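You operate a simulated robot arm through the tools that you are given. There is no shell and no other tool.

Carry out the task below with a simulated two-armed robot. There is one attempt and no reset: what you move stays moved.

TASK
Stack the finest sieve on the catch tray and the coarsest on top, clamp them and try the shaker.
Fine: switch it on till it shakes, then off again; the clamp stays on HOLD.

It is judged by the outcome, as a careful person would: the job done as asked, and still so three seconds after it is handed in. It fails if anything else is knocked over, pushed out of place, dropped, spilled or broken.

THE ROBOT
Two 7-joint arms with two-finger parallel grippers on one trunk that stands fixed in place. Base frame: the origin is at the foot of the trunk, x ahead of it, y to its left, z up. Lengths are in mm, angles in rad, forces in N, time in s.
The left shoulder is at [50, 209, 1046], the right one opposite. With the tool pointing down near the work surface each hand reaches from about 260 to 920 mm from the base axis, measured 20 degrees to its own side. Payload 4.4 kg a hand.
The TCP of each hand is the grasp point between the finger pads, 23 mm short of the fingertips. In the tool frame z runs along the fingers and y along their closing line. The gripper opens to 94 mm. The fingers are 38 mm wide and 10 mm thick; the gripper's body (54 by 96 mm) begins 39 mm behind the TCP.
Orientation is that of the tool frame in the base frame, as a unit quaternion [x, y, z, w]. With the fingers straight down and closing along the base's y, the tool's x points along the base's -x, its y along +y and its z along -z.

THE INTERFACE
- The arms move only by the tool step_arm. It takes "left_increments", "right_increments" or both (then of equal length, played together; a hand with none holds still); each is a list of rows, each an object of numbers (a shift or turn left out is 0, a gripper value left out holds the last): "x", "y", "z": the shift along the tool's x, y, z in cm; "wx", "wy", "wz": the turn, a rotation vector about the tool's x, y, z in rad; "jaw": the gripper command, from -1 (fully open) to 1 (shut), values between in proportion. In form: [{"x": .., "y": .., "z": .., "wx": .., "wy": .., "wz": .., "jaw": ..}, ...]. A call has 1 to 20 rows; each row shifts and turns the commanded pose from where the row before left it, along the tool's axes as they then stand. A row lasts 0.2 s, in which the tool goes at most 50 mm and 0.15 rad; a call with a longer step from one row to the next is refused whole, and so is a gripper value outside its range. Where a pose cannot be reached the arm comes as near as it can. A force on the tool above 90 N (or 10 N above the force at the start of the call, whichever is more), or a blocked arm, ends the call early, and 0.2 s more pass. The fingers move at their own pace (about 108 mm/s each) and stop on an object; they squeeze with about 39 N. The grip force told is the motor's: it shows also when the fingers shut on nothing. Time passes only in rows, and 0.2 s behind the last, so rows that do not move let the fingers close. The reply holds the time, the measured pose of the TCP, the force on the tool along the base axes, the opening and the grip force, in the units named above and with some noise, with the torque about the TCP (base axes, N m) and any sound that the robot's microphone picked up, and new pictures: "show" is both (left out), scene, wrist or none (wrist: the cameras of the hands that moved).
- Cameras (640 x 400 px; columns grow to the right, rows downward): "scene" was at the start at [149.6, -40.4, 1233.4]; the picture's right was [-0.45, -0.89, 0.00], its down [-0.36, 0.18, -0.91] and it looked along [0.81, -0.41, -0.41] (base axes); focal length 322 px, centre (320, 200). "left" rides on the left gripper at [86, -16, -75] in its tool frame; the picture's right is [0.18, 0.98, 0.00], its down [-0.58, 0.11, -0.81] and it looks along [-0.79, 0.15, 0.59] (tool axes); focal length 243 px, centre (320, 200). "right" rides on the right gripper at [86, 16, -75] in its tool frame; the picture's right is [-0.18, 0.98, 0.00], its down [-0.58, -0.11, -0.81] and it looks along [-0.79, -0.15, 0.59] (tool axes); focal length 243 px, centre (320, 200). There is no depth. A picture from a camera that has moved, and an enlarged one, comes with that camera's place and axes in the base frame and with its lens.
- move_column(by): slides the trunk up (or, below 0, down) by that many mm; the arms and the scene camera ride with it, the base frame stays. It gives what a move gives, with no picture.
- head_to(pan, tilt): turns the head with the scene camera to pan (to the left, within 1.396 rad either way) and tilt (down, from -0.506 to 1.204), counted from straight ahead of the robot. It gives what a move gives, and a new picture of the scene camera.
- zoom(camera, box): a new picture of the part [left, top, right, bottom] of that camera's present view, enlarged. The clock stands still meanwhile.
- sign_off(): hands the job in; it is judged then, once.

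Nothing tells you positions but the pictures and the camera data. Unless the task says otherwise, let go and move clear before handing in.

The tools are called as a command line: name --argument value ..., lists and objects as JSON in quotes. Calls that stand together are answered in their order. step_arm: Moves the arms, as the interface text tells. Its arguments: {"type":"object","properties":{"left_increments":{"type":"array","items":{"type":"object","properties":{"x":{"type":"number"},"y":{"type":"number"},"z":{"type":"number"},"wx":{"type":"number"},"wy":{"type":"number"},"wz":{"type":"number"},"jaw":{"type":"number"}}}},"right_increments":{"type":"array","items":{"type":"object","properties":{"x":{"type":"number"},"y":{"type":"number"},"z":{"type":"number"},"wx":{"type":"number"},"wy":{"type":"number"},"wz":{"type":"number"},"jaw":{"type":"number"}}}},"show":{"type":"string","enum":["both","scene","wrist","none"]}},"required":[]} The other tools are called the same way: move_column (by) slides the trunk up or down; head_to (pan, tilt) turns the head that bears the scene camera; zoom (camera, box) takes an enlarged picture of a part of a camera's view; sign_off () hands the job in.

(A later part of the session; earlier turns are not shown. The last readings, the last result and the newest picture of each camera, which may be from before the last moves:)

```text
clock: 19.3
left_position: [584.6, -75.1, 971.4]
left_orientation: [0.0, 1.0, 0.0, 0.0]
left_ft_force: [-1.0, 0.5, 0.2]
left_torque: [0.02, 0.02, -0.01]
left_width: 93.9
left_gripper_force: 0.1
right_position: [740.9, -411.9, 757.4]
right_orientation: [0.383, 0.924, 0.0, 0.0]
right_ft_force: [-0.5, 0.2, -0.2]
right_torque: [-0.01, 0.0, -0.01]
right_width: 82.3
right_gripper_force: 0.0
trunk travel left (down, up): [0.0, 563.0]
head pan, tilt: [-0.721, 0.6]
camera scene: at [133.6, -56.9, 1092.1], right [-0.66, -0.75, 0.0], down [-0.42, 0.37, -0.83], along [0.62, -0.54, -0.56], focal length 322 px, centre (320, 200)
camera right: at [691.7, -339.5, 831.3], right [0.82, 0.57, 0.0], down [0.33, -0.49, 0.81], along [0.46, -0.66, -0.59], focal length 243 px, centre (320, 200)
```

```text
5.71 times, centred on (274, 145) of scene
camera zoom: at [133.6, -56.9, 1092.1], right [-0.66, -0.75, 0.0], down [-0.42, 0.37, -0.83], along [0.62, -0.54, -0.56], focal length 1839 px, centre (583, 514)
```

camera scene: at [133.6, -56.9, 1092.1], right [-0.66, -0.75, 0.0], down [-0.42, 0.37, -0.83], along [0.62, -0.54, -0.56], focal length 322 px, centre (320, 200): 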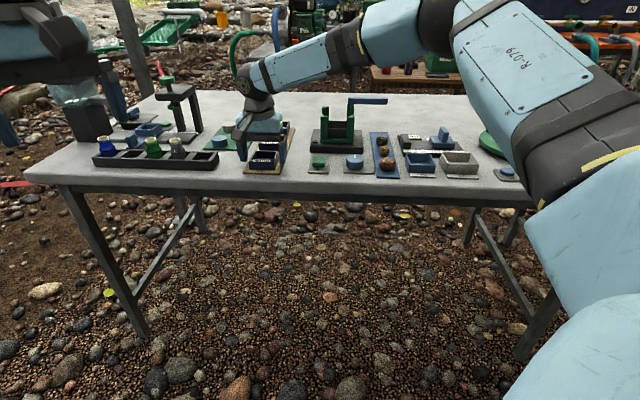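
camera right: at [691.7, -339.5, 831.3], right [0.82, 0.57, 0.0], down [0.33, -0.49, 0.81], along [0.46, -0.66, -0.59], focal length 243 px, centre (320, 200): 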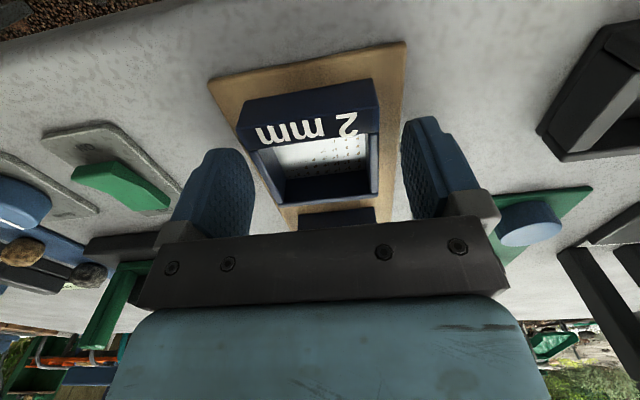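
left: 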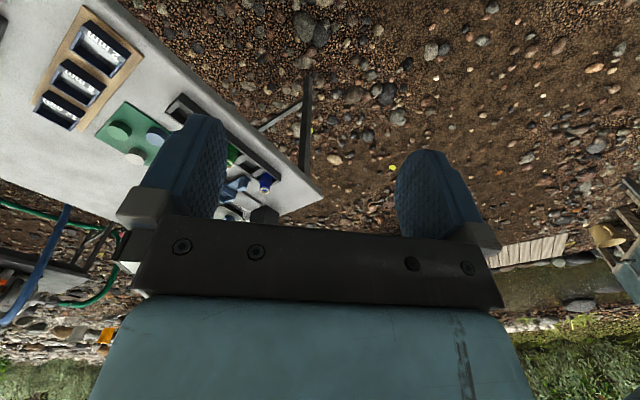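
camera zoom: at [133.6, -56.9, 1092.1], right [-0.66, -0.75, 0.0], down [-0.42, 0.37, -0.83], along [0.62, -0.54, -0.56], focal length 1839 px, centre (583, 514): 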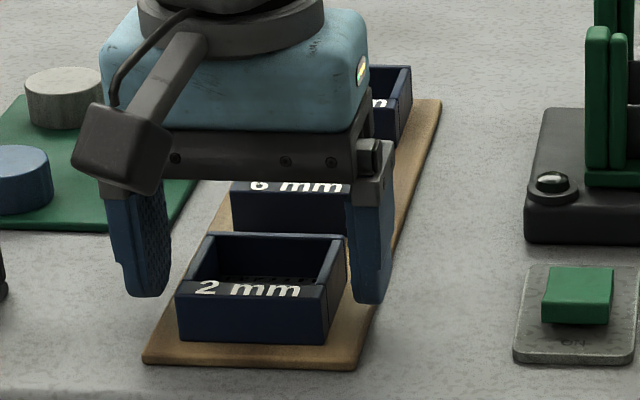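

step_arm --right_increments '[{"z": 0.5}, {}, {"jaw": 1}, {}, {}]' --show "wrist"

zoom --camera "scene" --box '[234, 110, 314, 180]'

```text
clock: 20.5
left_position: [584.4, -74.2, 971.2]
left_orientation: [0.0, 1.0, -0.001, 0.0]
left_ft_force: [0.0, 0.3, 0.5]
left_torque: [0.01, 0.03, 0.01]
left_width: 94.0
left_gripper_force: 0.0
right_position: [741.5, -411.2, 752.3]
right_orientation: [0.383, 0.924, 0.0, 0.0]
right_ft_force: [-0.4, -0.2, 1.5]
right_torque: [0.0, 0.05, 0.0]
right_width: 59.4
right_gripper_force: 38.7
trunk travel left (down, up): [0.0, 563.0]
head pan, tilt: [-0.721, 0.6]
camera right: at [691.5, -339.4, 826.2], right [0.82, 0.57, 0.0], down [0.33, -0.49, 0.81], along [0.46, -0.66, -0.59], focal length 243 px, centre (320, 200)
```

right: 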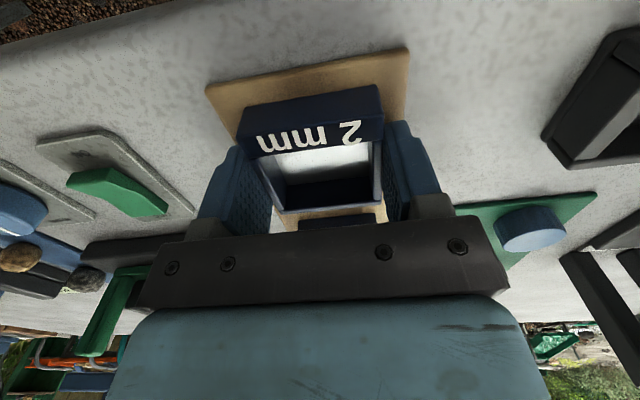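

```text
5.71 times, centred on (274, 145) of scene
camera zoom: at [133.5, -56.9, 1092.1], right [-0.66, -0.75, 0.0], down [-0.42, 0.37, -0.83], along [0.62, -0.54, -0.56], focal length 1839 px, centre (583, 514)
```

zoom: 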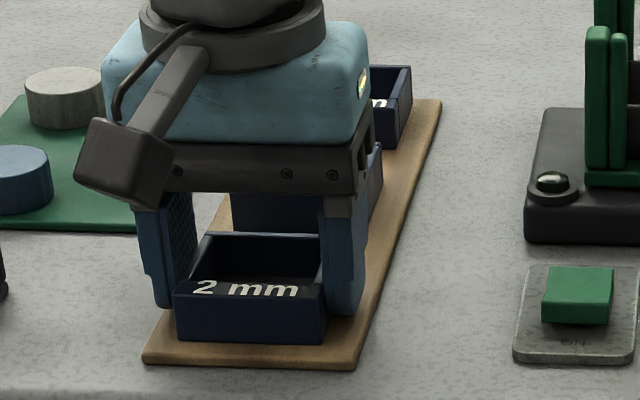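

The sieve is gripped (59.4 mm). I'll lift it straight up, check it is level, then carry it over the cage at a safe height.

step_arm --right_increments '[{"z": -1}, {"z": -2}, {"z": -4}, {"z": -4}, {"z": -4}, {}]' --show "both"

zoom --camera "scene" --box '[224, 60, 324, 180]'

```text
clock: 21.9
left_position: [584.3, -74.7, 971.0]
left_orientation: [-0.001, 1.0, -0.001, 0.0]
left_ft_force: [0.2, 1.0, 0.4]
left_torque: [0.0, 0.03, -0.03]
left_width: 94.1
left_gripper_force: 0.1
right_position: [741.2, -412.9, 903.1]
right_orientation: [0.382, 0.924, 0.0, -0.001]
right_ft_force: [-0.4, -0.5, -0.2]
right_torque: [0.01, 0.0, -0.01]
right_width: 59.6
right_gripper_force: 38.9
trunk travel left (down, up): [0.0, 563.0]
head pan, tilt: [-0.721, 0.6]
camera scene: at [133.8, -57.0, 1092.0], right [-0.66, -0.75, 0.0], down [-0.42, 0.37, -0.82], along [0.62, -0.54, -0.57], focal length 322 px, centre (320, 200)
camera right: at [692.7, -339.8, 977.7], right [0.82, 0.57, 0.0], down [0.33, -0.49, 0.81], along [0.46, -0.66, -0.59], focal length 243 px, centre (320, 200)
```

scene: 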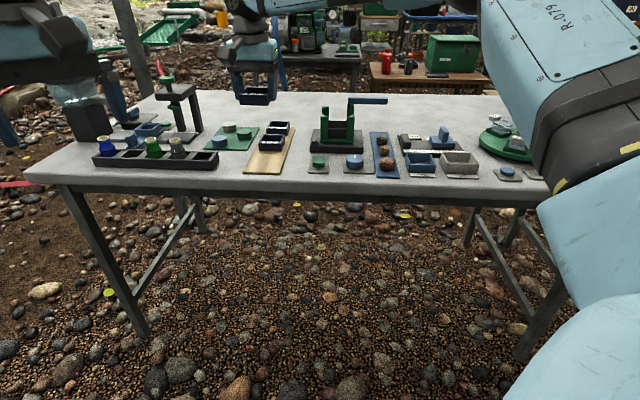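
right: 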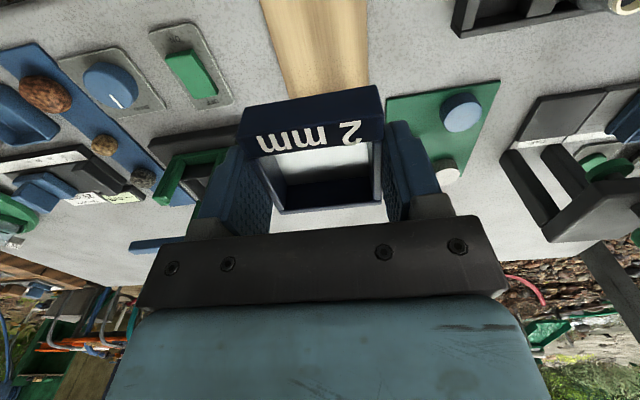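

```text
3.33 times, centred on (274, 120) of scene
camera zoom: at [133.8, -57.0, 1092.0], right [-0.66, -0.75, 0.0], down [-0.42, 0.37, -0.82], along [0.62, -0.54, -0.57], focal length 1073 px, centre (473, 467)
```

zoom: 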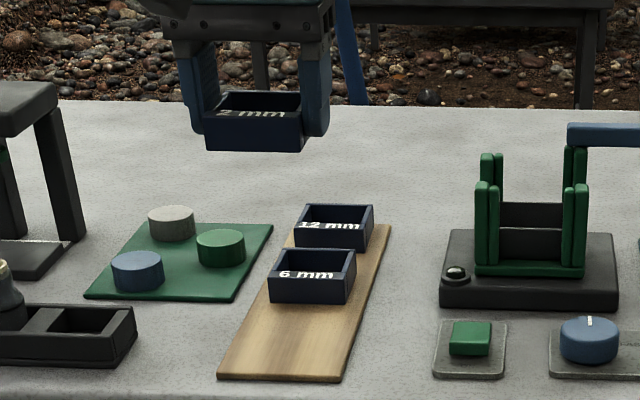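

The sieve is held level at z≈903. Now I'll carry it over to the cage centre, estimated at u=955.5, v=-60.6 (x≈718.5, y≈-632.8), staying above the lever.

step_arm --right_increments '[{"x": -2.79, "y": -3.43}, {"x": -2.79, "y": -3.43}, {"x": -2.79, "y": -3.43}, {"x": -2.79, "y": -3.43}, {"x": -2.78, "y": -3.43}, {}, {}]' --show "both"

zoom --camera "scene" --box '[290, 50, 400, 170]'

zoom --camera "right" --box '[200, 20, 440, 170]'

```text
clock: 23.5
left_position: [585.3, -75.3, 971.0]
left_orientation: [0.0, 1.0, 0.0, 0.0]
left_ft_force: [-0.1, -0.6, -0.3]
left_torque: [-0.01, 0.0, 0.06]
left_width: 94.0
left_gripper_force: 0.0
right_position: [716.4, -632.9, 902.0]
right_orientation: [0.382, 0.924, 0.0, 0.0]
right_ft_force: [0.6, 1.2, -0.4]
right_torque: [0.0, -0.01, 0.02]
right_width: 59.2
right_gripper_force: 39.3
trunk travel left (down, up): [0.0, 563.0]
head pan, tilt: [-0.721, 0.6]
camera scene: at [133.7, -56.9, 1092.0], right [-0.66, -0.75, 0.0], down [-0.42, 0.37, -0.82], along [0.62, -0.54, -0.57], focal length 322 px, centre (320, 200)
camera right: at [667.6, -560.9, 976.5], right [0.82, 0.57, 0.0], down [0.33, -0.49, 0.81], along [0.46, -0.66, -0.59], focal length 243 px, centre (320, 200)
```

scene: 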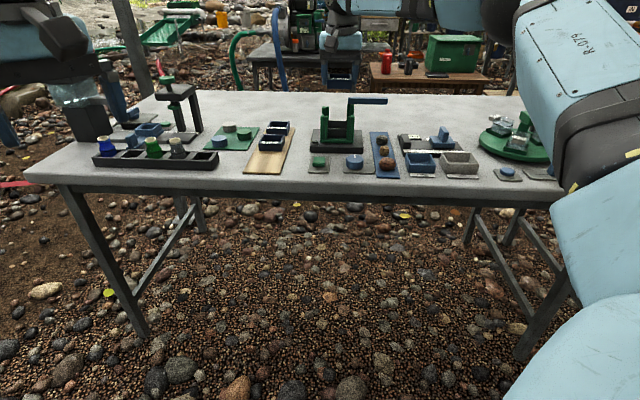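
right: 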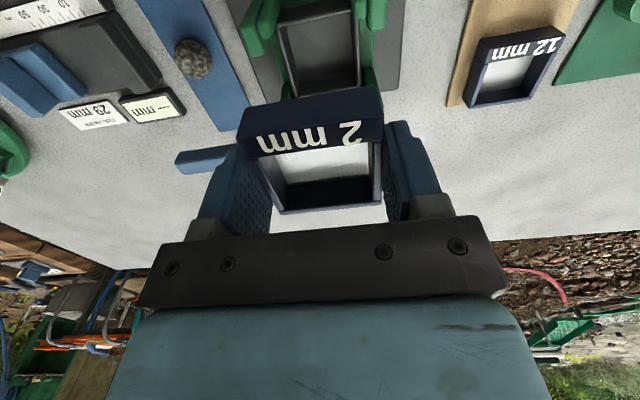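

```text
3.33 times, centred on (345, 110) of scene
camera zoom: at [133.7, -56.9, 1092.0], right [-0.66, -0.75, 0.0], down [-0.42, 0.37, -0.82], along [0.62, -0.54, -0.57], focal length 1073 px, centre (237, 500)
```

zoom: 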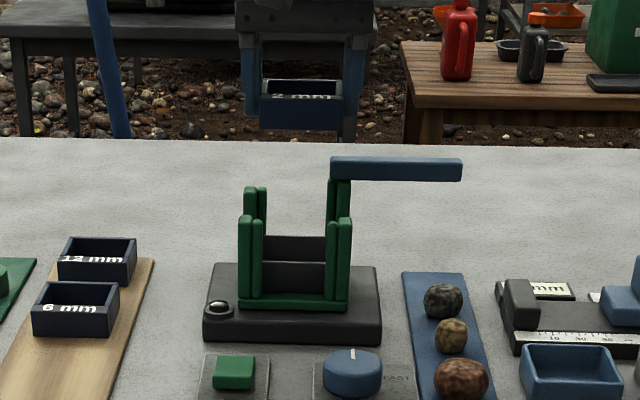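

```text
2.67 times, centred on (320, 95) of right
camera zoom: at [667.6, -560.9, 976.5], right [0.82, 0.57, 0.0], down [0.33, -0.49, 0.81], along [0.46, -0.66, -0.59], focal length 647 px, centre (320, 480)
```

zoom: 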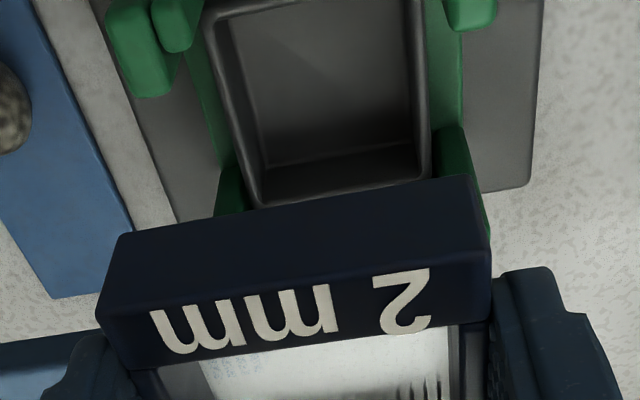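

From above, the tray centre reads u≈957, v≈-61, so I need to shift about 1.6 mm forward and 1.7 mm left. Then I'll lower the sieve to just above the post tops and check alignment.

step_arm --right_increments '[{"x": -0.16, "y": 0.17}, {"z": 2.5}, {"z": 2.5}, {}, {}]' --show "both"

zoom --camera "scene" --box '[304, 88, 384, 138]'

zoom --camera "right" --box '[200, 0, 440, 150]'

```text
clock: 24.7
left_position: [584.4, -75.7, 971.7]
left_orientation: [0.0, 1.0, 0.0, -0.001]
left_ft_force: [0.4, 0.6, 0.3]
left_torque: [-0.02, 0.02, 0.01]
left_width: 94.1
left_gripper_force: 0.1
right_position: [718.6, -631.4, 853.5]
right_orientation: [0.383, 0.924, 0.0, -0.001]
right_ft_force: [-1.6, 1.5, 1.3]
right_torque: [0.05, 0.07, -0.11]
right_width: 59.5
right_gripper_force: 38.6
trunk travel left (down, up): [0.0, 563.0]
head pan, tilt: [-0.721, 0.6]
camera scene: at [133.4, -56.7, 1092.1], right [-0.66, -0.75, 0.0], down [-0.42, 0.37, -0.83], along [0.62, -0.54, -0.56], focal length 322 px, centre (320, 200)
camera right: at [669.7, -558.9, 927.6], right [0.82, 0.57, 0.0], down [0.34, -0.49, 0.81], along [0.46, -0.66, -0.59], focal length 243 px, centre (320, 200)
```

scene: 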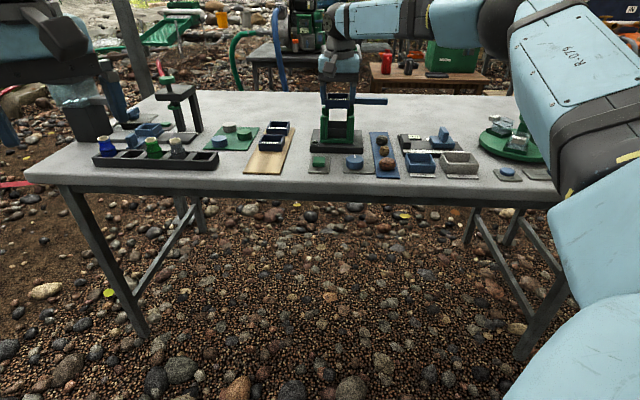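
right: 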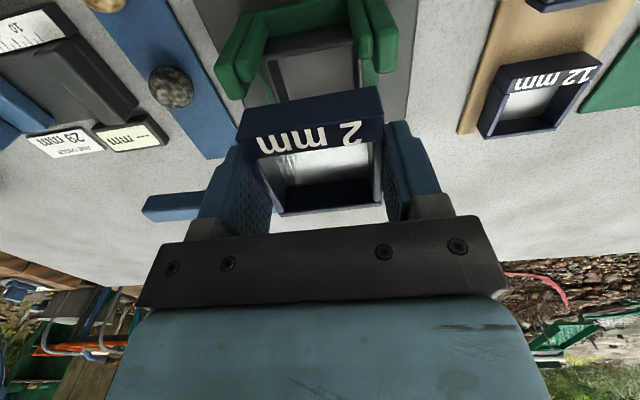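

```text
8.00 times, centred on (344, 113) of scene
camera zoom: at [133.4, -56.7, 1092.1], right [-0.66, -0.75, 0.0], down [-0.42, 0.37, -0.83], along [0.62, -0.54, -0.56], focal length 2575 px, centre (128, 896)
```

zoom: 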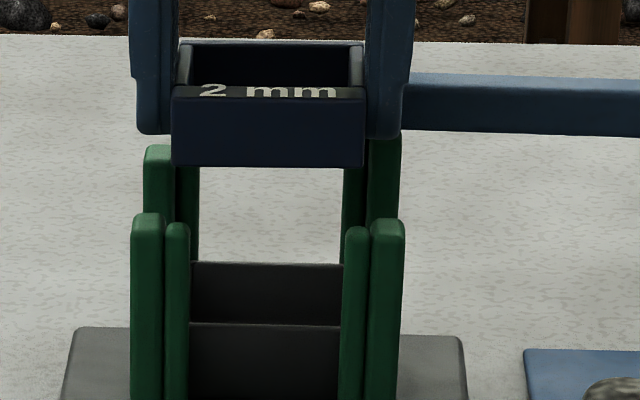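

```text
2.67 times, centred on (320, 75) of right
camera zoom: at [669.7, -558.9, 927.6], right [0.82, 0.57, 0.0], down [0.34, -0.49, 0.81], along [0.46, -0.66, -0.59], focal length 647 px, centre (320, 533)
```

zoom: 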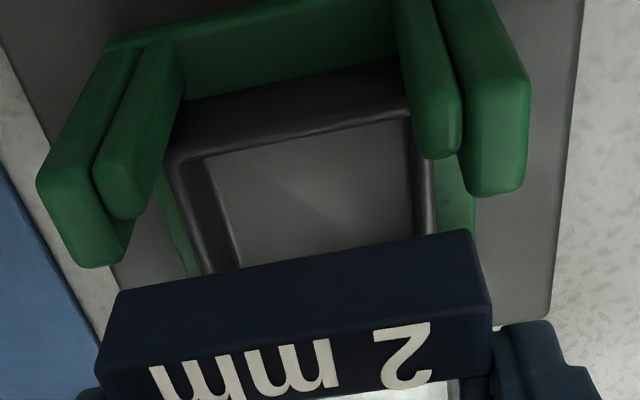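

The sieve is centred between the posts to within about 1 mm. I'll lower it into the cage gradually, watching the forces.

step_arm --right_increments '[{"y": -0.03, "z": 0.8}, {"z": 0.8}, {"z": 0.8}, {"z": 0.8}, {}]' --show "wrist"

zoom --camera "scene" --box '[304, 88, 384, 138]'

zoom --camera "right" --box '[200, 0, 440, 150]'

```text
clock: 25.9
left_position: [585.7, -75.4, 971.5]
left_orientation: [0.0, 1.0, 0.0, 0.001]
left_ft_force: [0.2, 0.8, -0.7]
left_torque: [-0.01, 0.01, 0.02]
left_width: 93.9
left_gripper_force: 0.1
right_position: [719.1, -633.3, 821.4]
right_orientation: [0.383, 0.924, 0.0, 0.0]
right_ft_force: [0.6, 0.5, 0.0]
right_torque: [0.02, 0.01, 0.0]
right_width: 59.2
right_gripper_force: 39.1
trunk travel left (down, up): [0.0, 563.0]
head pan, tilt: [-0.721, 0.6]
camera right: at [670.3, -560.2, 896.4], right [0.82, 0.57, 0.0], down [0.33, -0.49, 0.81], along [0.46, -0.66, -0.59], focal length 243 px, centre (320, 200)
```

right: 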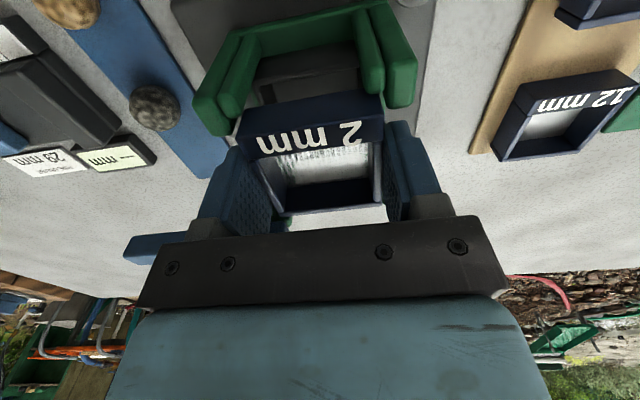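

```text
8.00 times, centred on (344, 113) of scene
camera zoom: at [133.6, -56.9, 1092.1], right [-0.66, -0.75, 0.0], down [-0.42, 0.37, -0.83], along [0.62, -0.54, -0.56], focal length 2575 px, centre (128, 896)
```

zoom: 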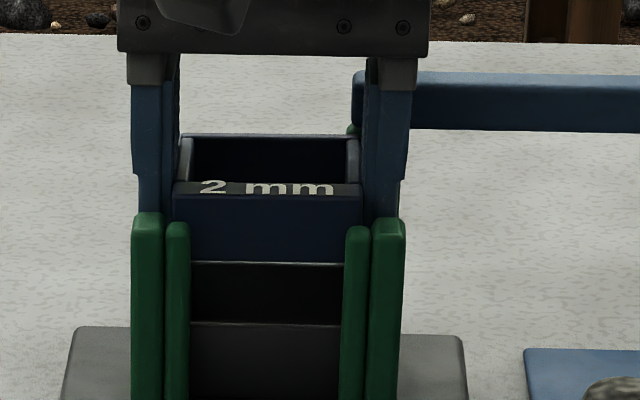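

```text
2.67 times, centred on (320, 75) of right
camera zoom: at [670.3, -560.2, 896.4], right [0.82, 0.57, 0.0], down [0.33, -0.49, 0.81], along [0.46, -0.66, -0.59], focal length 647 px, centre (320, 533)
```

zoom: 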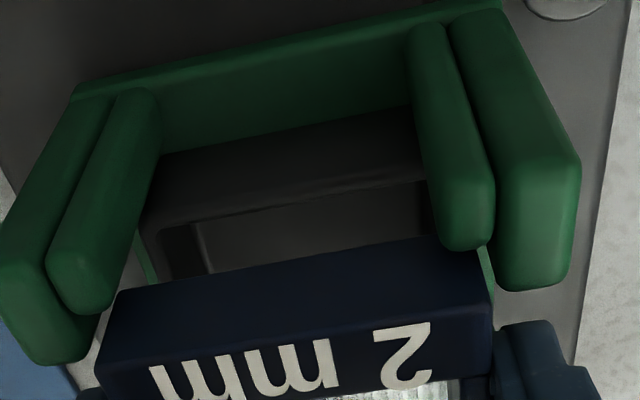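

step_arm --right_increments '[{"z": 0.8}, {"z": 0.6}, {"z": 0.3}, {}]' --show "none"

zoom --camera "scene" --box '[304, 88, 384, 138]'

zoom --camera "right" --box '[200, 0, 440, 150]'

```text
clock: 26.9
left_position: [584.3, -74.6, 971.5]
left_orientation: [0.0, 1.0, 0.0, 0.0]
left_ft_force: [-0.3, 0.5, 0.2]
left_torque: [0.0, -0.02, 0.04]
left_width: 93.7
left_gripper_force: 0.1
right_position: [718.5, -632.7, 802.5]
right_orientation: [0.383, 0.924, 0.0, 0.0]
right_ft_force: [0.6, 0.5, -0.2]
right_torque: [0.02, 0.01, -0.02]
right_width: 59.6
right_gripper_force: 38.8
trunk travel left (down, up): [0.0, 563.0]
head pan, tilt: [-0.721, 0.6]
```

```text
8.00 times, centred on (344, 113) of scene
camera zoom: at [133.6, -56.9, 1092.1], right [-0.66, -0.75, 0.0], down [-0.42, 0.37, -0.83], along [0.62, -0.54, -0.56], focal length 2575 px, centre (128, 896)
```

zoom: 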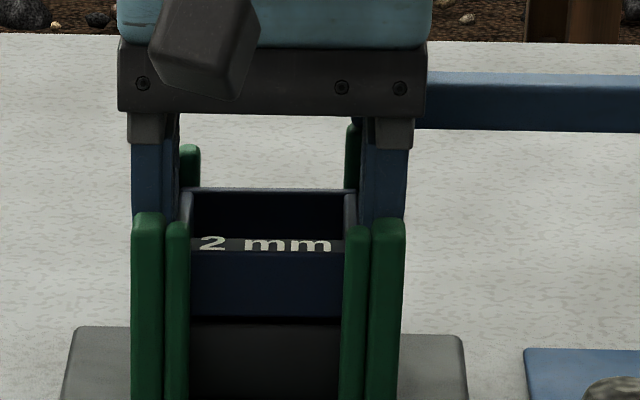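

```text
2.67 times, centred on (320, 75) of right
camera zoom: at [669.8, -559.9, 878.2], right [0.82, 0.57, 0.0], down [0.33, -0.49, 0.81], along [0.46, -0.66, -0.59], focal length 647 px, centre (320, 533)
```

zoom: 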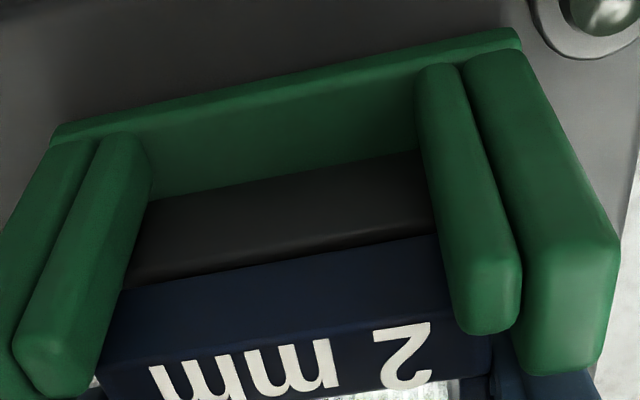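

step_arm --right_increments '[{"z": 0.1}, {"z": 0.1}, {}]' --show "none"

```text
clock: 27.7
left_position: [585.6, -75.6, 970.6]
left_orientation: [0.0, 1.0, 0.0, 0.0]
left_ft_force: [0.0, 0.6, 0.1]
left_torque: [0.02, 0.02, 0.04]
left_width: 94.0
left_gripper_force: 0.1
right_position: [719.6, -632.1, 800.9]
right_orientation: [0.382, 0.924, 0.0, -0.001]
right_ft_force: [0.6, -0.1, -0.6]
right_torque: [-0.04, -0.01, 0.01]
right_width: 59.8
right_gripper_force: 38.7
trunk travel left (down, up): [0.0, 563.0]
head pan, tilt: [-0.721, 0.6]
```

step_arm --right_increments '[{"z": 0.1}, {}]' --show "none"

zoom --camera "scene" --box '[314, 100, 364, 131]'

```text
clock: 28.3
left_position: [584.7, -75.0, 970.1]
left_orientation: [0.0, 1.0, 0.0, -0.001]
left_ft_force: [-0.4, 0.0, 0.3]
left_torque: [0.01, 0.04, -0.01]
left_width: 94.1
left_gripper_force: 0.1
right_position: [719.2, -633.8, 801.4]
right_orientation: [0.382, 0.924, 0.0, 0.0]
right_ft_force: [-0.7, 0.0, 2.3]
right_torque: [0.11, -0.01, -0.03]
right_width: 59.5
right_gripper_force: 39.4
trunk travel left (down, up): [0.0, 563.0]
head pan, tilt: [-0.721, 0.6]
```

```text
12.80 times, centred on (339, 116) of scene
camera zoom: at [133.4, -56.7, 1092.1], right [-0.66, -0.75, 0.0], down [-0.42, 0.37, -0.83], along [0.62, -0.54, -0.56], focal length 4120 px, centre (77, 1282)
```

zoom: 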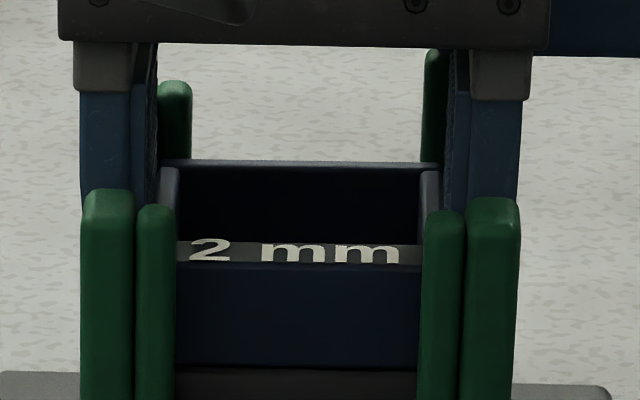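

The sieve has just touched the tray rim (2.3 N). I'll open the jaws and rise straight up.

step_arm --right_increments '[{"jaw": -0.5}, {}, {"z": -0.5}, {"z": -2}, {"z": -4}, {"z": -4}, {}]' --show "wrist"

zoom --camera "scene" --box '[304, 88, 384, 138]'

zoom --camera "right" --box '[200, 0, 440, 150]'

```text
clock: 29.9
left_position: [585.9, -74.6, 971.1]
left_orientation: [0.001, 1.0, 0.001, 0.0]
left_ft_force: [-0.2, 0.7, -0.3]
left_torque: [0.01, -0.02, 0.01]
left_width: 93.9
left_gripper_force: 0.1
right_position: [719.2, -633.8, 904.9]
right_orientation: [0.383, 0.924, 0.0, 0.0]
right_ft_force: [0.0, 0.7, -0.8]
right_torque: [0.04, 0.0, 0.01]
right_width: 70.6
right_gripper_force: 0.1
trunk travel left (down, up): [0.0, 563.0]
head pan, tilt: [-0.721, 0.6]
camera right: at [671.0, -561.0, 979.0], right [0.82, 0.57, 0.0], down [0.33, -0.49, 0.81], along [0.46, -0.66, -0.59], focal length 243 px, centre (320, 200)
```

right: 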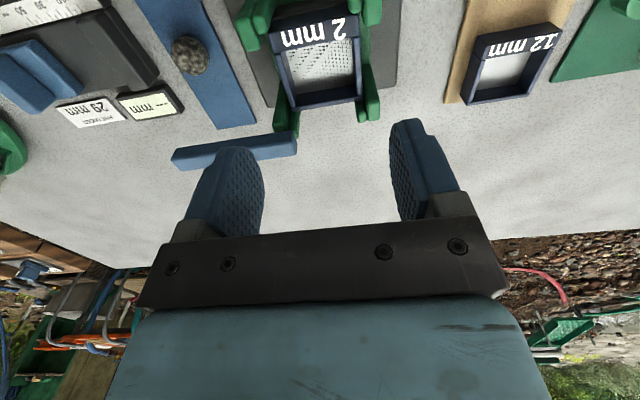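

```text
8.00 times, centred on (344, 113) of scene
camera zoom: at [133.8, -57.0, 1092.0], right [-0.66, -0.75, 0.0], down [-0.42, 0.37, -0.82], along [0.62, -0.54, -0.57], focal length 2575 px, centre (128, 896)
```

zoom: 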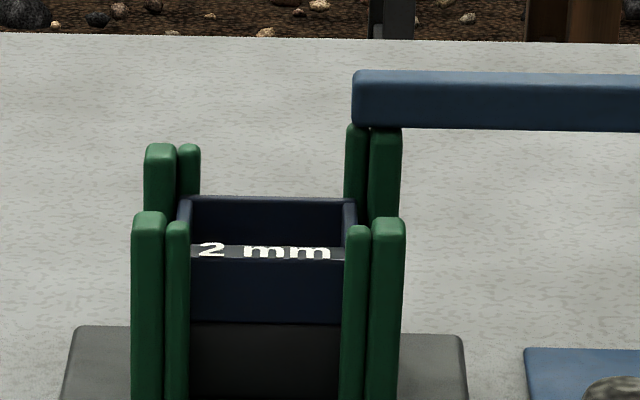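

```text
2.67 times, centred on (320, 75) of right
camera zoom: at [671.0, -561.0, 979.0], right [0.82, 0.57, 0.0], down [0.33, -0.49, 0.81], along [0.46, -0.66, -0.59], focal length 647 px, centre (320, 533)
```

zoom: 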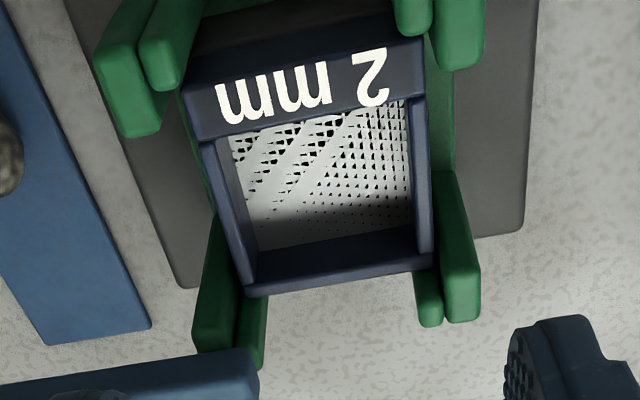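

The 2 mm sieve sits squarely on the tray, its rim at about z 796. That leaves ~22 mm under the lever, so exactly one more sieve (the 12 mm) fits. Next I'll test whether the arm can reach over the 12 mm sieve with the tool vertical.

step_arm --right_increments '[{"x": -1.45, "y": 4.275}, {"x": -1.45, "y": 4.275}, {"x": -1.45, "y": 4.275}, {"x": -1.45, "y": 4.275}, {}]' --show "both"

```text
clock: 31.1
left_position: [585.3, -74.9, 970.7]
left_orientation: [0.0, 1.0, 0.0, 0.0]
left_ft_force: [0.3, 0.9, -0.2]
left_torque: [-0.01, -0.05, 0.0]
left_width: 93.9
left_gripper_force: 0.0
right_position: [783.2, -539.4, 903.4]
right_orientation: [0.383, 0.924, 0.0, 0.0]
right_ft_force: [0.3, -0.5, 0.6]
right_torque: [-0.01, 0.03, 0.0]
right_width: 70.2
right_gripper_force: 0.0
right hand out of reach, approached as far as the arm can: row 2, 3, 4
trunk travel left (down, up): [0.0, 563.0]
head pan, tilt: [-0.721, 0.6]
camera scene: at [133.6, -56.9, 1092.0], right [-0.66, -0.75, 0.0], down [-0.42, 0.37, -0.83], along [0.62, -0.54, -0.56], focal length 322 px, centre (320, 200)
camera right: at [734.5, -466.5, 978.3], right [0.82, 0.57, 0.0], down [0.33, -0.49, 0.81], along [0.46, -0.66, -0.59], focal length 243 px, centre (320, 200)
```

scene: 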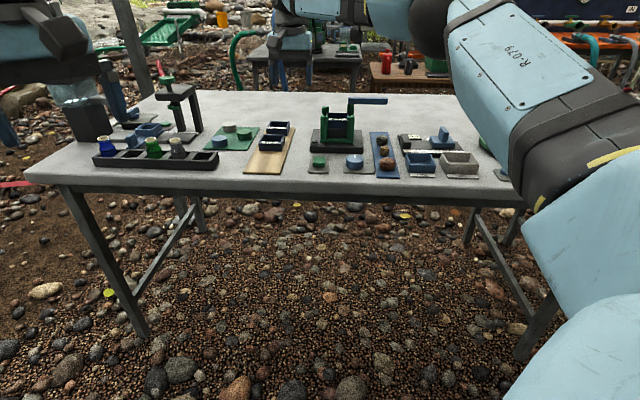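
right: 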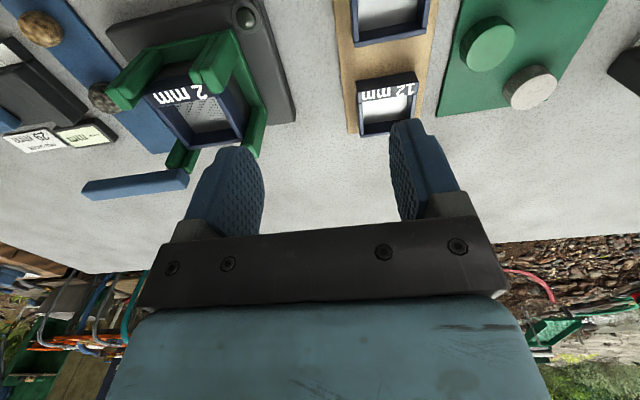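

The vertical tool falls short (803 mm from the shoulder versus ~900 needed). I'll tilt the hand about its closing line so the fingers point outward, which brings the wrist back, and test the reach again.

step_arm --right_increments '[{"wy": -0.13, "jaw": -0.75}, {"wy": -0.13}, {"wy": -0.13}, {"wy": -0.13}, {}]' --show "none"

```text
clock: 32.3
left_position: [584.6, -74.7, 970.7]
left_orientation: [0.0, 1.0, 0.0, 0.001]
left_ft_force: [1.3, 1.1, 0.0]
left_torque: [0.03, -0.01, 0.0]
left_width: 94.2
left_gripper_force: 0.0
right_position: [783.3, -539.4, 901.6]
right_orientation: [0.37, 0.893, -0.098, 0.238]
right_ft_force: [-0.1, 0.6, 0.1]
right_torque: [-0.02, 0.01, 0.0]
right_width: 82.3
right_gripper_force: 0.1
trunk travel left (down, up): [0.0, 563.0]
head pan, tilt: [-0.721, 0.6]
```

step_arm --right_increments '[{"x": -0.378, "y": 1.49, "z": 3.1}, {"x": -0.378, "y": 1.49, "z": 3.1}, {"x": -0.378, "y": 1.49, "z": 3.1}, {"x": -0.378, "y": 1.49, "z": 3.1}, {}]' --show "both"

zoom --camera "scene" --box '[234, 90, 314, 160]'

```text
clock: 33.5
left_position: [585.1, -73.7, 970.5]
left_orientation: [0.001, 1.0, 0.0, 0.0]
left_ft_force: [0.3, 0.3, -0.1]
left_torque: [-0.02, -0.01, -0.01]
left_width: 94.4
left_gripper_force: 0.0
right_position: [831.2, -551.9, 814.3]
right_orientation: [0.37, 0.893, -0.098, 0.238]
right_ft_force: [-0.1, 0.2, -0.6]
right_torque: [0.01, 0.0, 0.03]
right_width: 82.5
right_gripper_force: 0.1
right hand out of reach, approached as far as the arm can: row 3, 4
trunk travel left (down, up): [0.0, 563.0]
head pan, tilt: [-0.721, 0.6]
camera scene: at [133.5, -56.8, 1092.1], right [-0.66, -0.75, 0.0], down [-0.42, 0.37, -0.83], along [0.62, -0.54, -0.56], focal length 322 px, centre (320, 200)
camera right: at [763.3, -460.7, 835.8], right [0.81, 0.58, 0.09], down [0.0, -0.15, 0.99], along [0.59, -0.8, -0.12], focal length 243 px, centre (320, 200)
```

scene: 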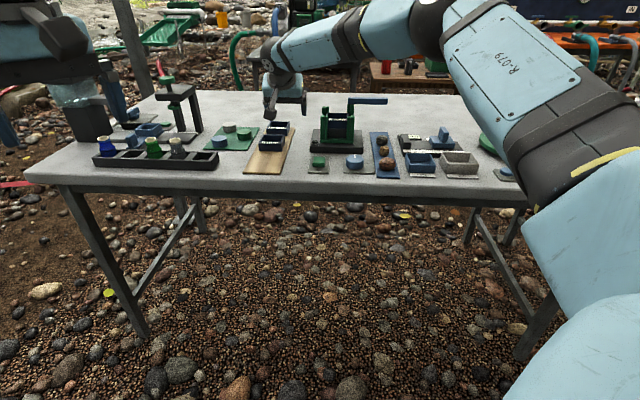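
right: 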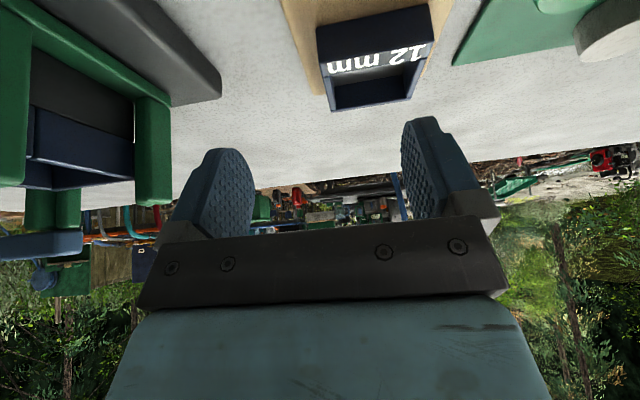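

```text
5.71 times, centred on (274, 125) of scene
camera zoom: at [133.5, -56.8, 1092.1], right [-0.66, -0.75, 0.0], down [-0.42, 0.37, -0.83], along [0.62, -0.54, -0.56], focal length 1839 px, centre (583, 629)
```

zoom: 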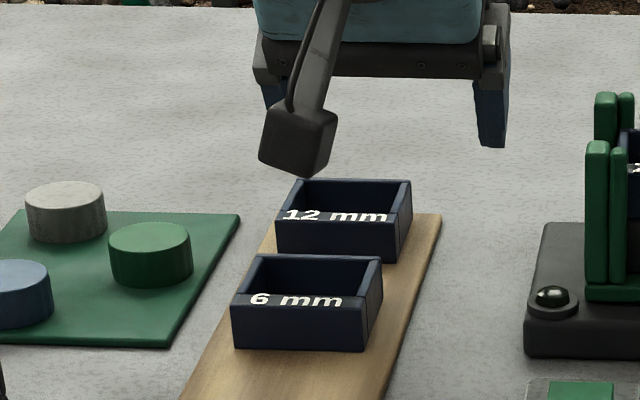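

Even tilted 30° the hand stops about 47 mm short. I'll rotate the hand's yaw toward the arm's own direction here, clear of everything, to see whether yaw is what limits the reach.

step_arm --right_increments '[{"wx": -0.05, "wz": -0.087}, {"wx": -0.05, "wz": -0.087}, {"wx": -0.05, "wz": -0.087}, {"wx": -0.05, "wz": -0.087}, {}]' --show "none"

```text
clock: 34.7
left_position: [585.2, -76.2, 970.1]
left_orientation: [0.0, 1.0, 0.0, 0.001]
left_ft_force: [0.7, -0.2, -0.8]
left_torque: [0.0, 0.0, -0.02]
left_width: 94.1
left_gripper_force: 0.1
right_position: [830.3, -552.0, 813.9]
right_orientation: [0.184, 0.949, -0.048, 0.252]
right_ft_force: [-0.2, -0.2, -0.1]
right_torque: [-0.01, -0.01, -0.02]
right_width: 82.3
right_gripper_force: 0.0
trunk travel left (down, up): [0.0, 563.0]
head pan, tilt: [-0.721, 0.6]
```

step_arm --right_increments '[{"x": -2.6, "z": 1.49}, {"x": -2.6, "z": 1.49}, {}]' --show "scene"

```text
clock: 35.5
left_position: [584.6, -75.2, 972.1]
left_orientation: [0.0, 1.0, 0.0, 0.0]
left_ft_force: [1.1, 0.6, -0.5]
left_torque: [0.05, -0.02, 0.03]
left_width: 94.1
left_gripper_force: 0.2
right_position: [848.7, -567.3, 819.9]
right_orientation: [0.184, 0.949, -0.048, 0.252]
right_ft_force: [-0.3, -0.1, -0.6]
right_torque: [0.0, -0.01, 0.01]
right_width: 82.2
right_gripper_force: 0.0
right hand out of reach, approached as far as the arm can: row 1, 2
trunk travel left (down, up): [0.0, 563.0]
head pan, tilt: [-0.721, 0.6]
camera scene: at [133.5, -57.1, 1092.1], right [-0.66, -0.75, 0.0], down [-0.42, 0.37, -0.83], along [0.62, -0.54, -0.56], focal length 322 px, centre (320, 200)
```

scene: 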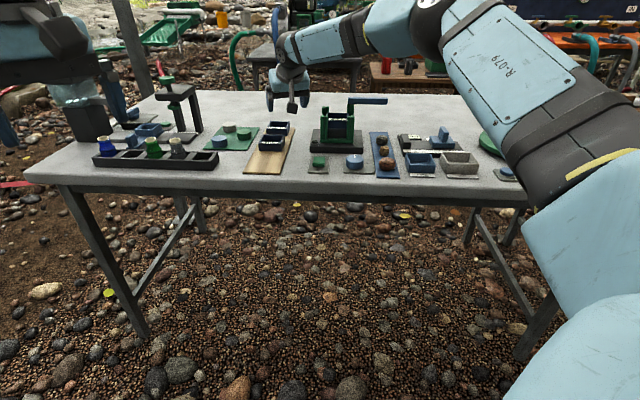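

The limit is positional: the wrist reaches about 812 mm from the shoulder. A ~37° tilt with the fingers gripping the near half of the 12 mm sieve should just reach. I'd then set it in the vacated 2 mm slot and regrasp it vertically. Restoring the yaw and tilting more.

step_arm --right_increments '[{"wx": 0.05, "wz": 0.087}, {"wx": 0.05, "wz": 0.087}, {"wx": 0.05, "wz": 0.087}, {"wx": 0.05, "wz": 0.087}, {"wy": -0.13}, {}]' --show "none"

```text
clock: 36.9
left_position: [585.4, -74.7, 969.8]
left_orientation: [0.001, 1.0, 0.0, 0.0]
left_ft_force: [0.1, 0.1, -0.4]
left_torque: [-0.01, -0.01, 0.0]
left_width: 94.0
left_gripper_force: 0.1
right_position: [832.5, -568.4, 821.5]
right_orientation: [0.362, 0.875, -0.122, 0.296]
right_ft_force: [-0.3, 1.2, 0.0]
right_torque: [0.0, 0.03, -0.02]
right_width: 82.2
right_gripper_force: 0.1
right hand out of reach, approached as far as the arm can: row 2, 3, 4
trunk travel left (down, up): [0.0, 563.0]
head pan, tilt: [-0.721, 0.6]
```

step_arm --right_increments '[{"x": 0.65, "y": 2.27, "z": 0.85}, {"x": 0.65, "y": 2.27, "z": 0.85}, {}]' --show "both"

zoom --camera "scene" --box '[234, 90, 314, 160]'

```text
clock: 37.7
left_position: [585.3, -74.2, 970.6]
left_orientation: [0.001, 1.0, 0.001, 0.0]
left_ft_force: [-0.4, 0.3, 0.9]
left_torque: [0.02, 0.04, 0.02]
left_width: 94.3
left_gripper_force: 0.0
right_position: [837.7, -536.4, 808.6]
right_orientation: [0.363, 0.875, -0.122, 0.296]
right_ft_force: [0.1, 0.7, -0.5]
right_torque: [-0.02, 0.01, -0.01]
right_width: 82.3
right_gripper_force: 0.1
right hand out of reach, approached as far as the arm can: row 1, 2
trunk travel left (down, up): [0.0, 563.0]
head pan, tilt: [-0.721, 0.6]
camera scene: at [133.5, -56.8, 1092.1], right [-0.66, -0.75, 0.0], down [-0.42, 0.37, -0.83], along [0.62, -0.54, -0.56], focal length 322 px, centre (320, 200)
camera right: at [768.1, -444.5, 815.6], right [0.8, 0.59, 0.11], down [-0.1, -0.06, 0.99], along [0.59, -0.8, 0.01], focal length 243 px, centre (320, 200)
```

scene: 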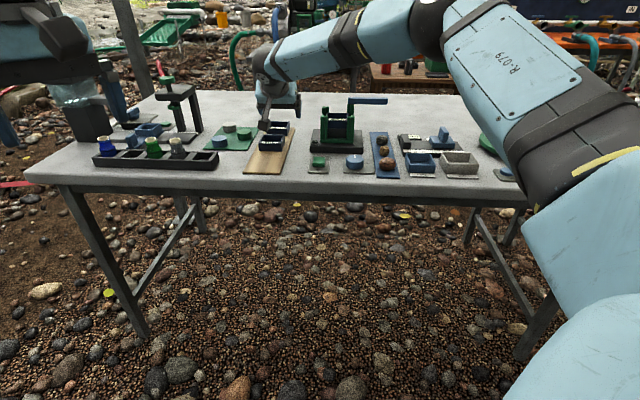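
right: 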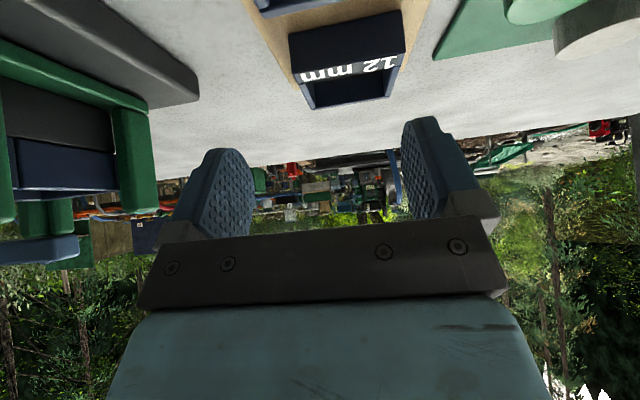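

```text
5.71 times, centred on (274, 125) of scene
camera zoom: at [133.5, -56.8, 1092.1], right [-0.66, -0.75, 0.0], down [-0.42, 0.37, -0.83], along [0.62, -0.54, -0.56], focal length 1839 px, centre (583, 629)
```

zoom: 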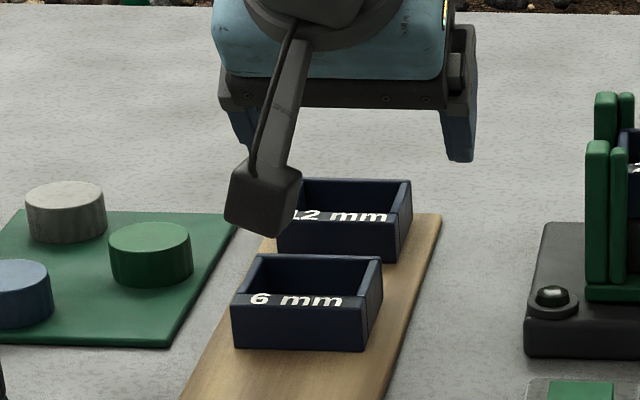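

The tilt didn't extend the reach as my model predicted. I'll turn the head to look at the arm's elbow and see what is limiting it.

head_to --pan -0.85 --tilt 0.15

```text
clock: 38.6
left_position: [585.7, -75.3, 971.4]
left_orientation: [-0.001, 1.0, -0.001, 0.001]
left_ft_force: [0.4, 0.7, 0.0]
left_torque: [-0.02, -0.03, 0.02]
left_width: 94.1
left_gripper_force: 0.0
right_position: [838.0, -537.3, 808.7]
right_orientation: [0.363, 0.875, -0.122, 0.295]
right_ft_force: [0.2, 0.5, 0.3]
right_torque: [0.0, 0.02, 0.01]
right_width: 82.2
right_gripper_force: 0.1
trunk travel left (down, up): [0.0, 563.0]
head pan, tilt: [-0.85, 0.15]
camera scene: at [128.4, -68.2, 1133.5], right [-0.75, -0.66, 0.0], down [-0.1, 0.11, -0.99], along [0.65, -0.74, -0.15], focal length 322 px, centre (320, 200)
```

scene: 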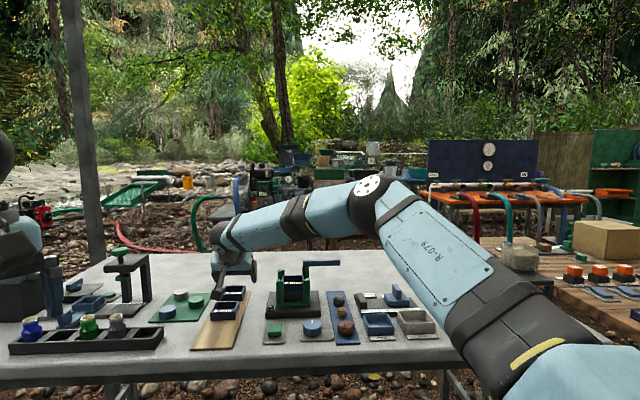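

The elbow is clearly still bent, so some other joint limit (not full extension) is stopping it. I'll back up along the rack line (v=-232) and approach outward from there, in case the path matters.

step_arm --right_increments '[{"x": 2.0, "y": 1.0, "z": -1.5}, {"x": 2.0, "y": 0.9, "z": -1.5}, {"x": 2.0, "z": -1.5}, {}]' --show "none"

```text
clock: 39.6
left_position: [583.8, -74.8, 970.1]
left_orientation: [0.0, 1.0, 0.0, 0.001]
left_ft_force: [0.4, -1.3, 0.2]
left_torque: [0.02, 0.02, 0.0]
left_width: 94.0
left_gripper_force: 0.1
right_position: [795.5, -469.2, 809.9]
right_orientation: [0.363, 0.876, -0.122, 0.295]
right_ft_force: [0.8, -0.2, -0.3]
right_torque: [0.03, 0.02, -0.01]
right_width: 82.6
right_gripper_force: 0.0
trunk travel left (down, up): [0.0, 563.0]
head pan, tilt: [-0.85, 0.15]
```

step_arm --right_increments '[{"x": -1.59, "z": 1.21}, {"x": -1.59, "z": 1.21}, {"x": -1.59, "z": 1.21}, {"x": -1.59, "z": 1.21}, {"x": -1.59, "z": 1.21}, {}]' --show "scene"

```text
clock: 41.0
left_position: [584.5, -73.9, 970.8]
left_orientation: [0.0, 1.0, 0.0, 0.0]
left_ft_force: [0.5, -0.4, 0.2]
left_torque: [0.04, -0.04, -0.03]
left_width: 93.9
left_gripper_force: 0.0
right_position: [840.1, -542.0, 817.8]
right_orientation: [0.363, 0.876, -0.122, 0.295]
right_ft_force: [0.6, -0.5, -0.3]
right_torque: [-0.04, 0.03, -0.02]
right_width: 82.3
right_gripper_force: 0.0
right hand out of reach, approached as far as the arm can: row 3, 4, 5
trunk travel left (down, up): [0.0, 563.0]
head pan, tilt: [-0.85, 0.15]
camera scene: at [128.4, -68.3, 1133.5], right [-0.75, -0.66, 0.0], down [-0.1, 0.11, -0.99], along [0.65, -0.74, -0.15], focal length 322 px, centre (320, 200)
```

scene: 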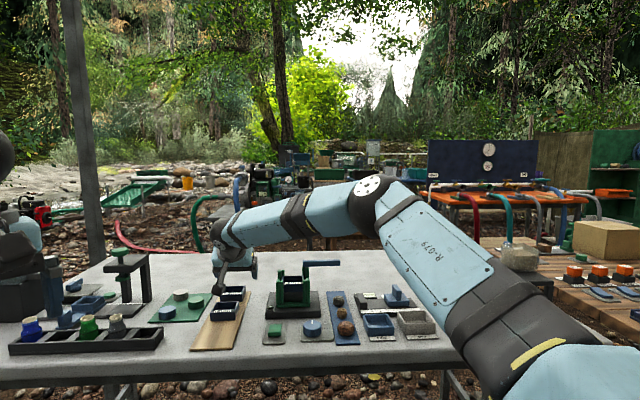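

step_arm --right_increments '[{"x": 2.0, "z": -3.5}, {"x": 2.0, "z": -3.5}, {"wy": 0.13}, {"wy": 0.13}, {"wy": 0.13}, {"wy": 0.13}, {"wy": 0.132}, {"wz": -0.131}, {"wz": -0.131}, {"wz": -0.131}, {"wz": -0.131}, {"wz": -0.131}, {"wz": -0.13}, {}]' --show "scene"

```text
clock: 44.0
left_position: [586.2, -75.2, 970.7]
left_orientation: [0.0, 1.0, 0.0, 0.0]
left_ft_force: [0.1, -0.3, -0.1]
left_torque: [-0.01, -0.01, 0.01]
left_width: 94.2
left_gripper_force: 0.1
right_position: [782.9, -493.3, 849.4]
right_orientation: [-0.001, 1.0, 0.001, -0.001]
right_ft_force: [0.4, 1.0, 0.4]
right_torque: [-0.01, 0.02, 0.02]
right_width: 82.4
right_gripper_force: 0.1
right hand out of reach, approached as far as the arm can: row 9
trunk travel left (down, up): [0.0, 563.0]
head pan, tilt: [-0.85, 0.15]
camera scene: at [128.4, -68.2, 1133.5], right [-0.75, -0.66, 0.0], down [-0.1, 0.11, -0.99], along [0.65, -0.74, -0.15], focal length 322 px, centre (320, 200)
```

scene: 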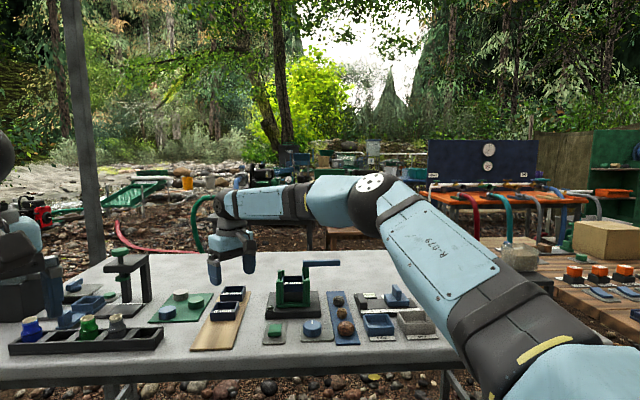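

step_arm --right_increments '[{"x": -2.5, "y": -1.0}, {"x": -2.5, "y": -1.0}, {"x": -2.5, "y": -1.0}, {}]' --show "scene"

```text
clock: 45.0
left_position: [585.2, -75.3, 970.2]
left_orientation: [0.0, 1.0, 0.0, 0.0]
left_ft_force: [-0.1, 0.1, 0.3]
left_torque: [0.02, 0.0, 0.0]
left_width: 94.2
left_gripper_force: 0.1
right_position: [783.9, -514.2, 853.9]
right_orientation: [0.0, 1.0, 0.001, 0.0]
right_ft_force: [-0.7, -0.6, 1.3]
right_torque: [-0.04, 0.02, 0.01]
right_width: 82.4
right_gripper_force: 0.0
right hand out of reach, approached as far as the arm can: row 1, 2, 3
trunk travel left (down, up): [0.0, 563.0]
head pan, tilt: [-0.85, 0.15]
camera scene: at [128.4, -68.2, 1133.5], right [-0.75, -0.66, 0.0], down [-0.1, 0.11, -0.99], along [0.65, -0.74, -0.15], focal length 322 px, centre (320, 200)
```

scene: 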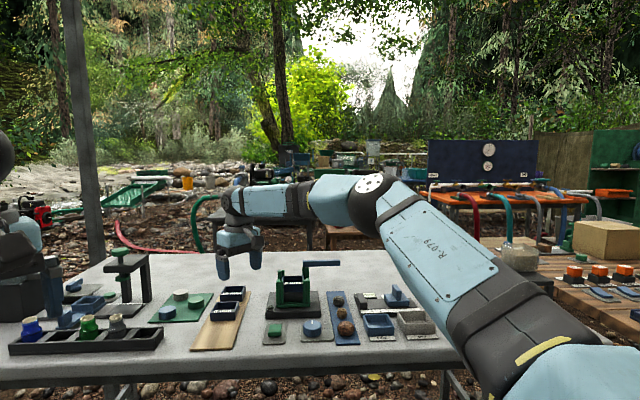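

The elbow stays fixed in every pose, so the solver may be stuck in one arm posture. I'll swing the hand to the left, over empty space, so the shoulder has to come around, and see if the posture changes.

step_arm --right_increments '[{"x": 1.47, "y": 3.8, "z": -0.6}, {"x": 1.47, "y": 3.8, "z": -0.6}, {"x": 1.47, "y": 3.8, "z": -0.6}, {"x": -2.67, "y": 2.33}, {"x": -2.67, "y": 2.33}, {"x": -2.67, "y": 2.33}, {}]' --show "scene"

```text
clock: 46.6
left_position: [584.4, -74.9, 971.4]
left_orientation: [0.0, 1.0, 0.001, 0.0]
left_ft_force: [0.3, 0.3, -0.5]
left_torque: [-0.02, -0.01, 0.02]
left_width: 94.0
left_gripper_force: 0.0
right_position: [757.6, -353.6, 877.0]
right_orientation: [0.0, 1.0, 0.0, -0.001]
right_ft_force: [0.7, 0.3, -0.3]
right_torque: [-0.01, 0.01, 0.01]
right_width: 82.2
right_gripper_force: 0.1
right hand out of reach, approached as far as the arm can: row 5, 6
trunk travel left (down, up): [0.0, 563.0]
head pan, tilt: [-0.85, 0.15]
camera scene: at [128.4, -68.2, 1133.6], right [-0.75, -0.66, 0.0], down [-0.1, 0.11, -0.99], along [0.65, -0.74, -0.15], focal length 322 px, centre (320, 200)
```

scene: 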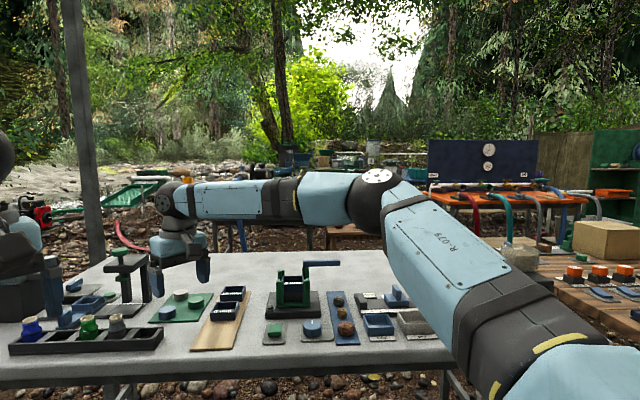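

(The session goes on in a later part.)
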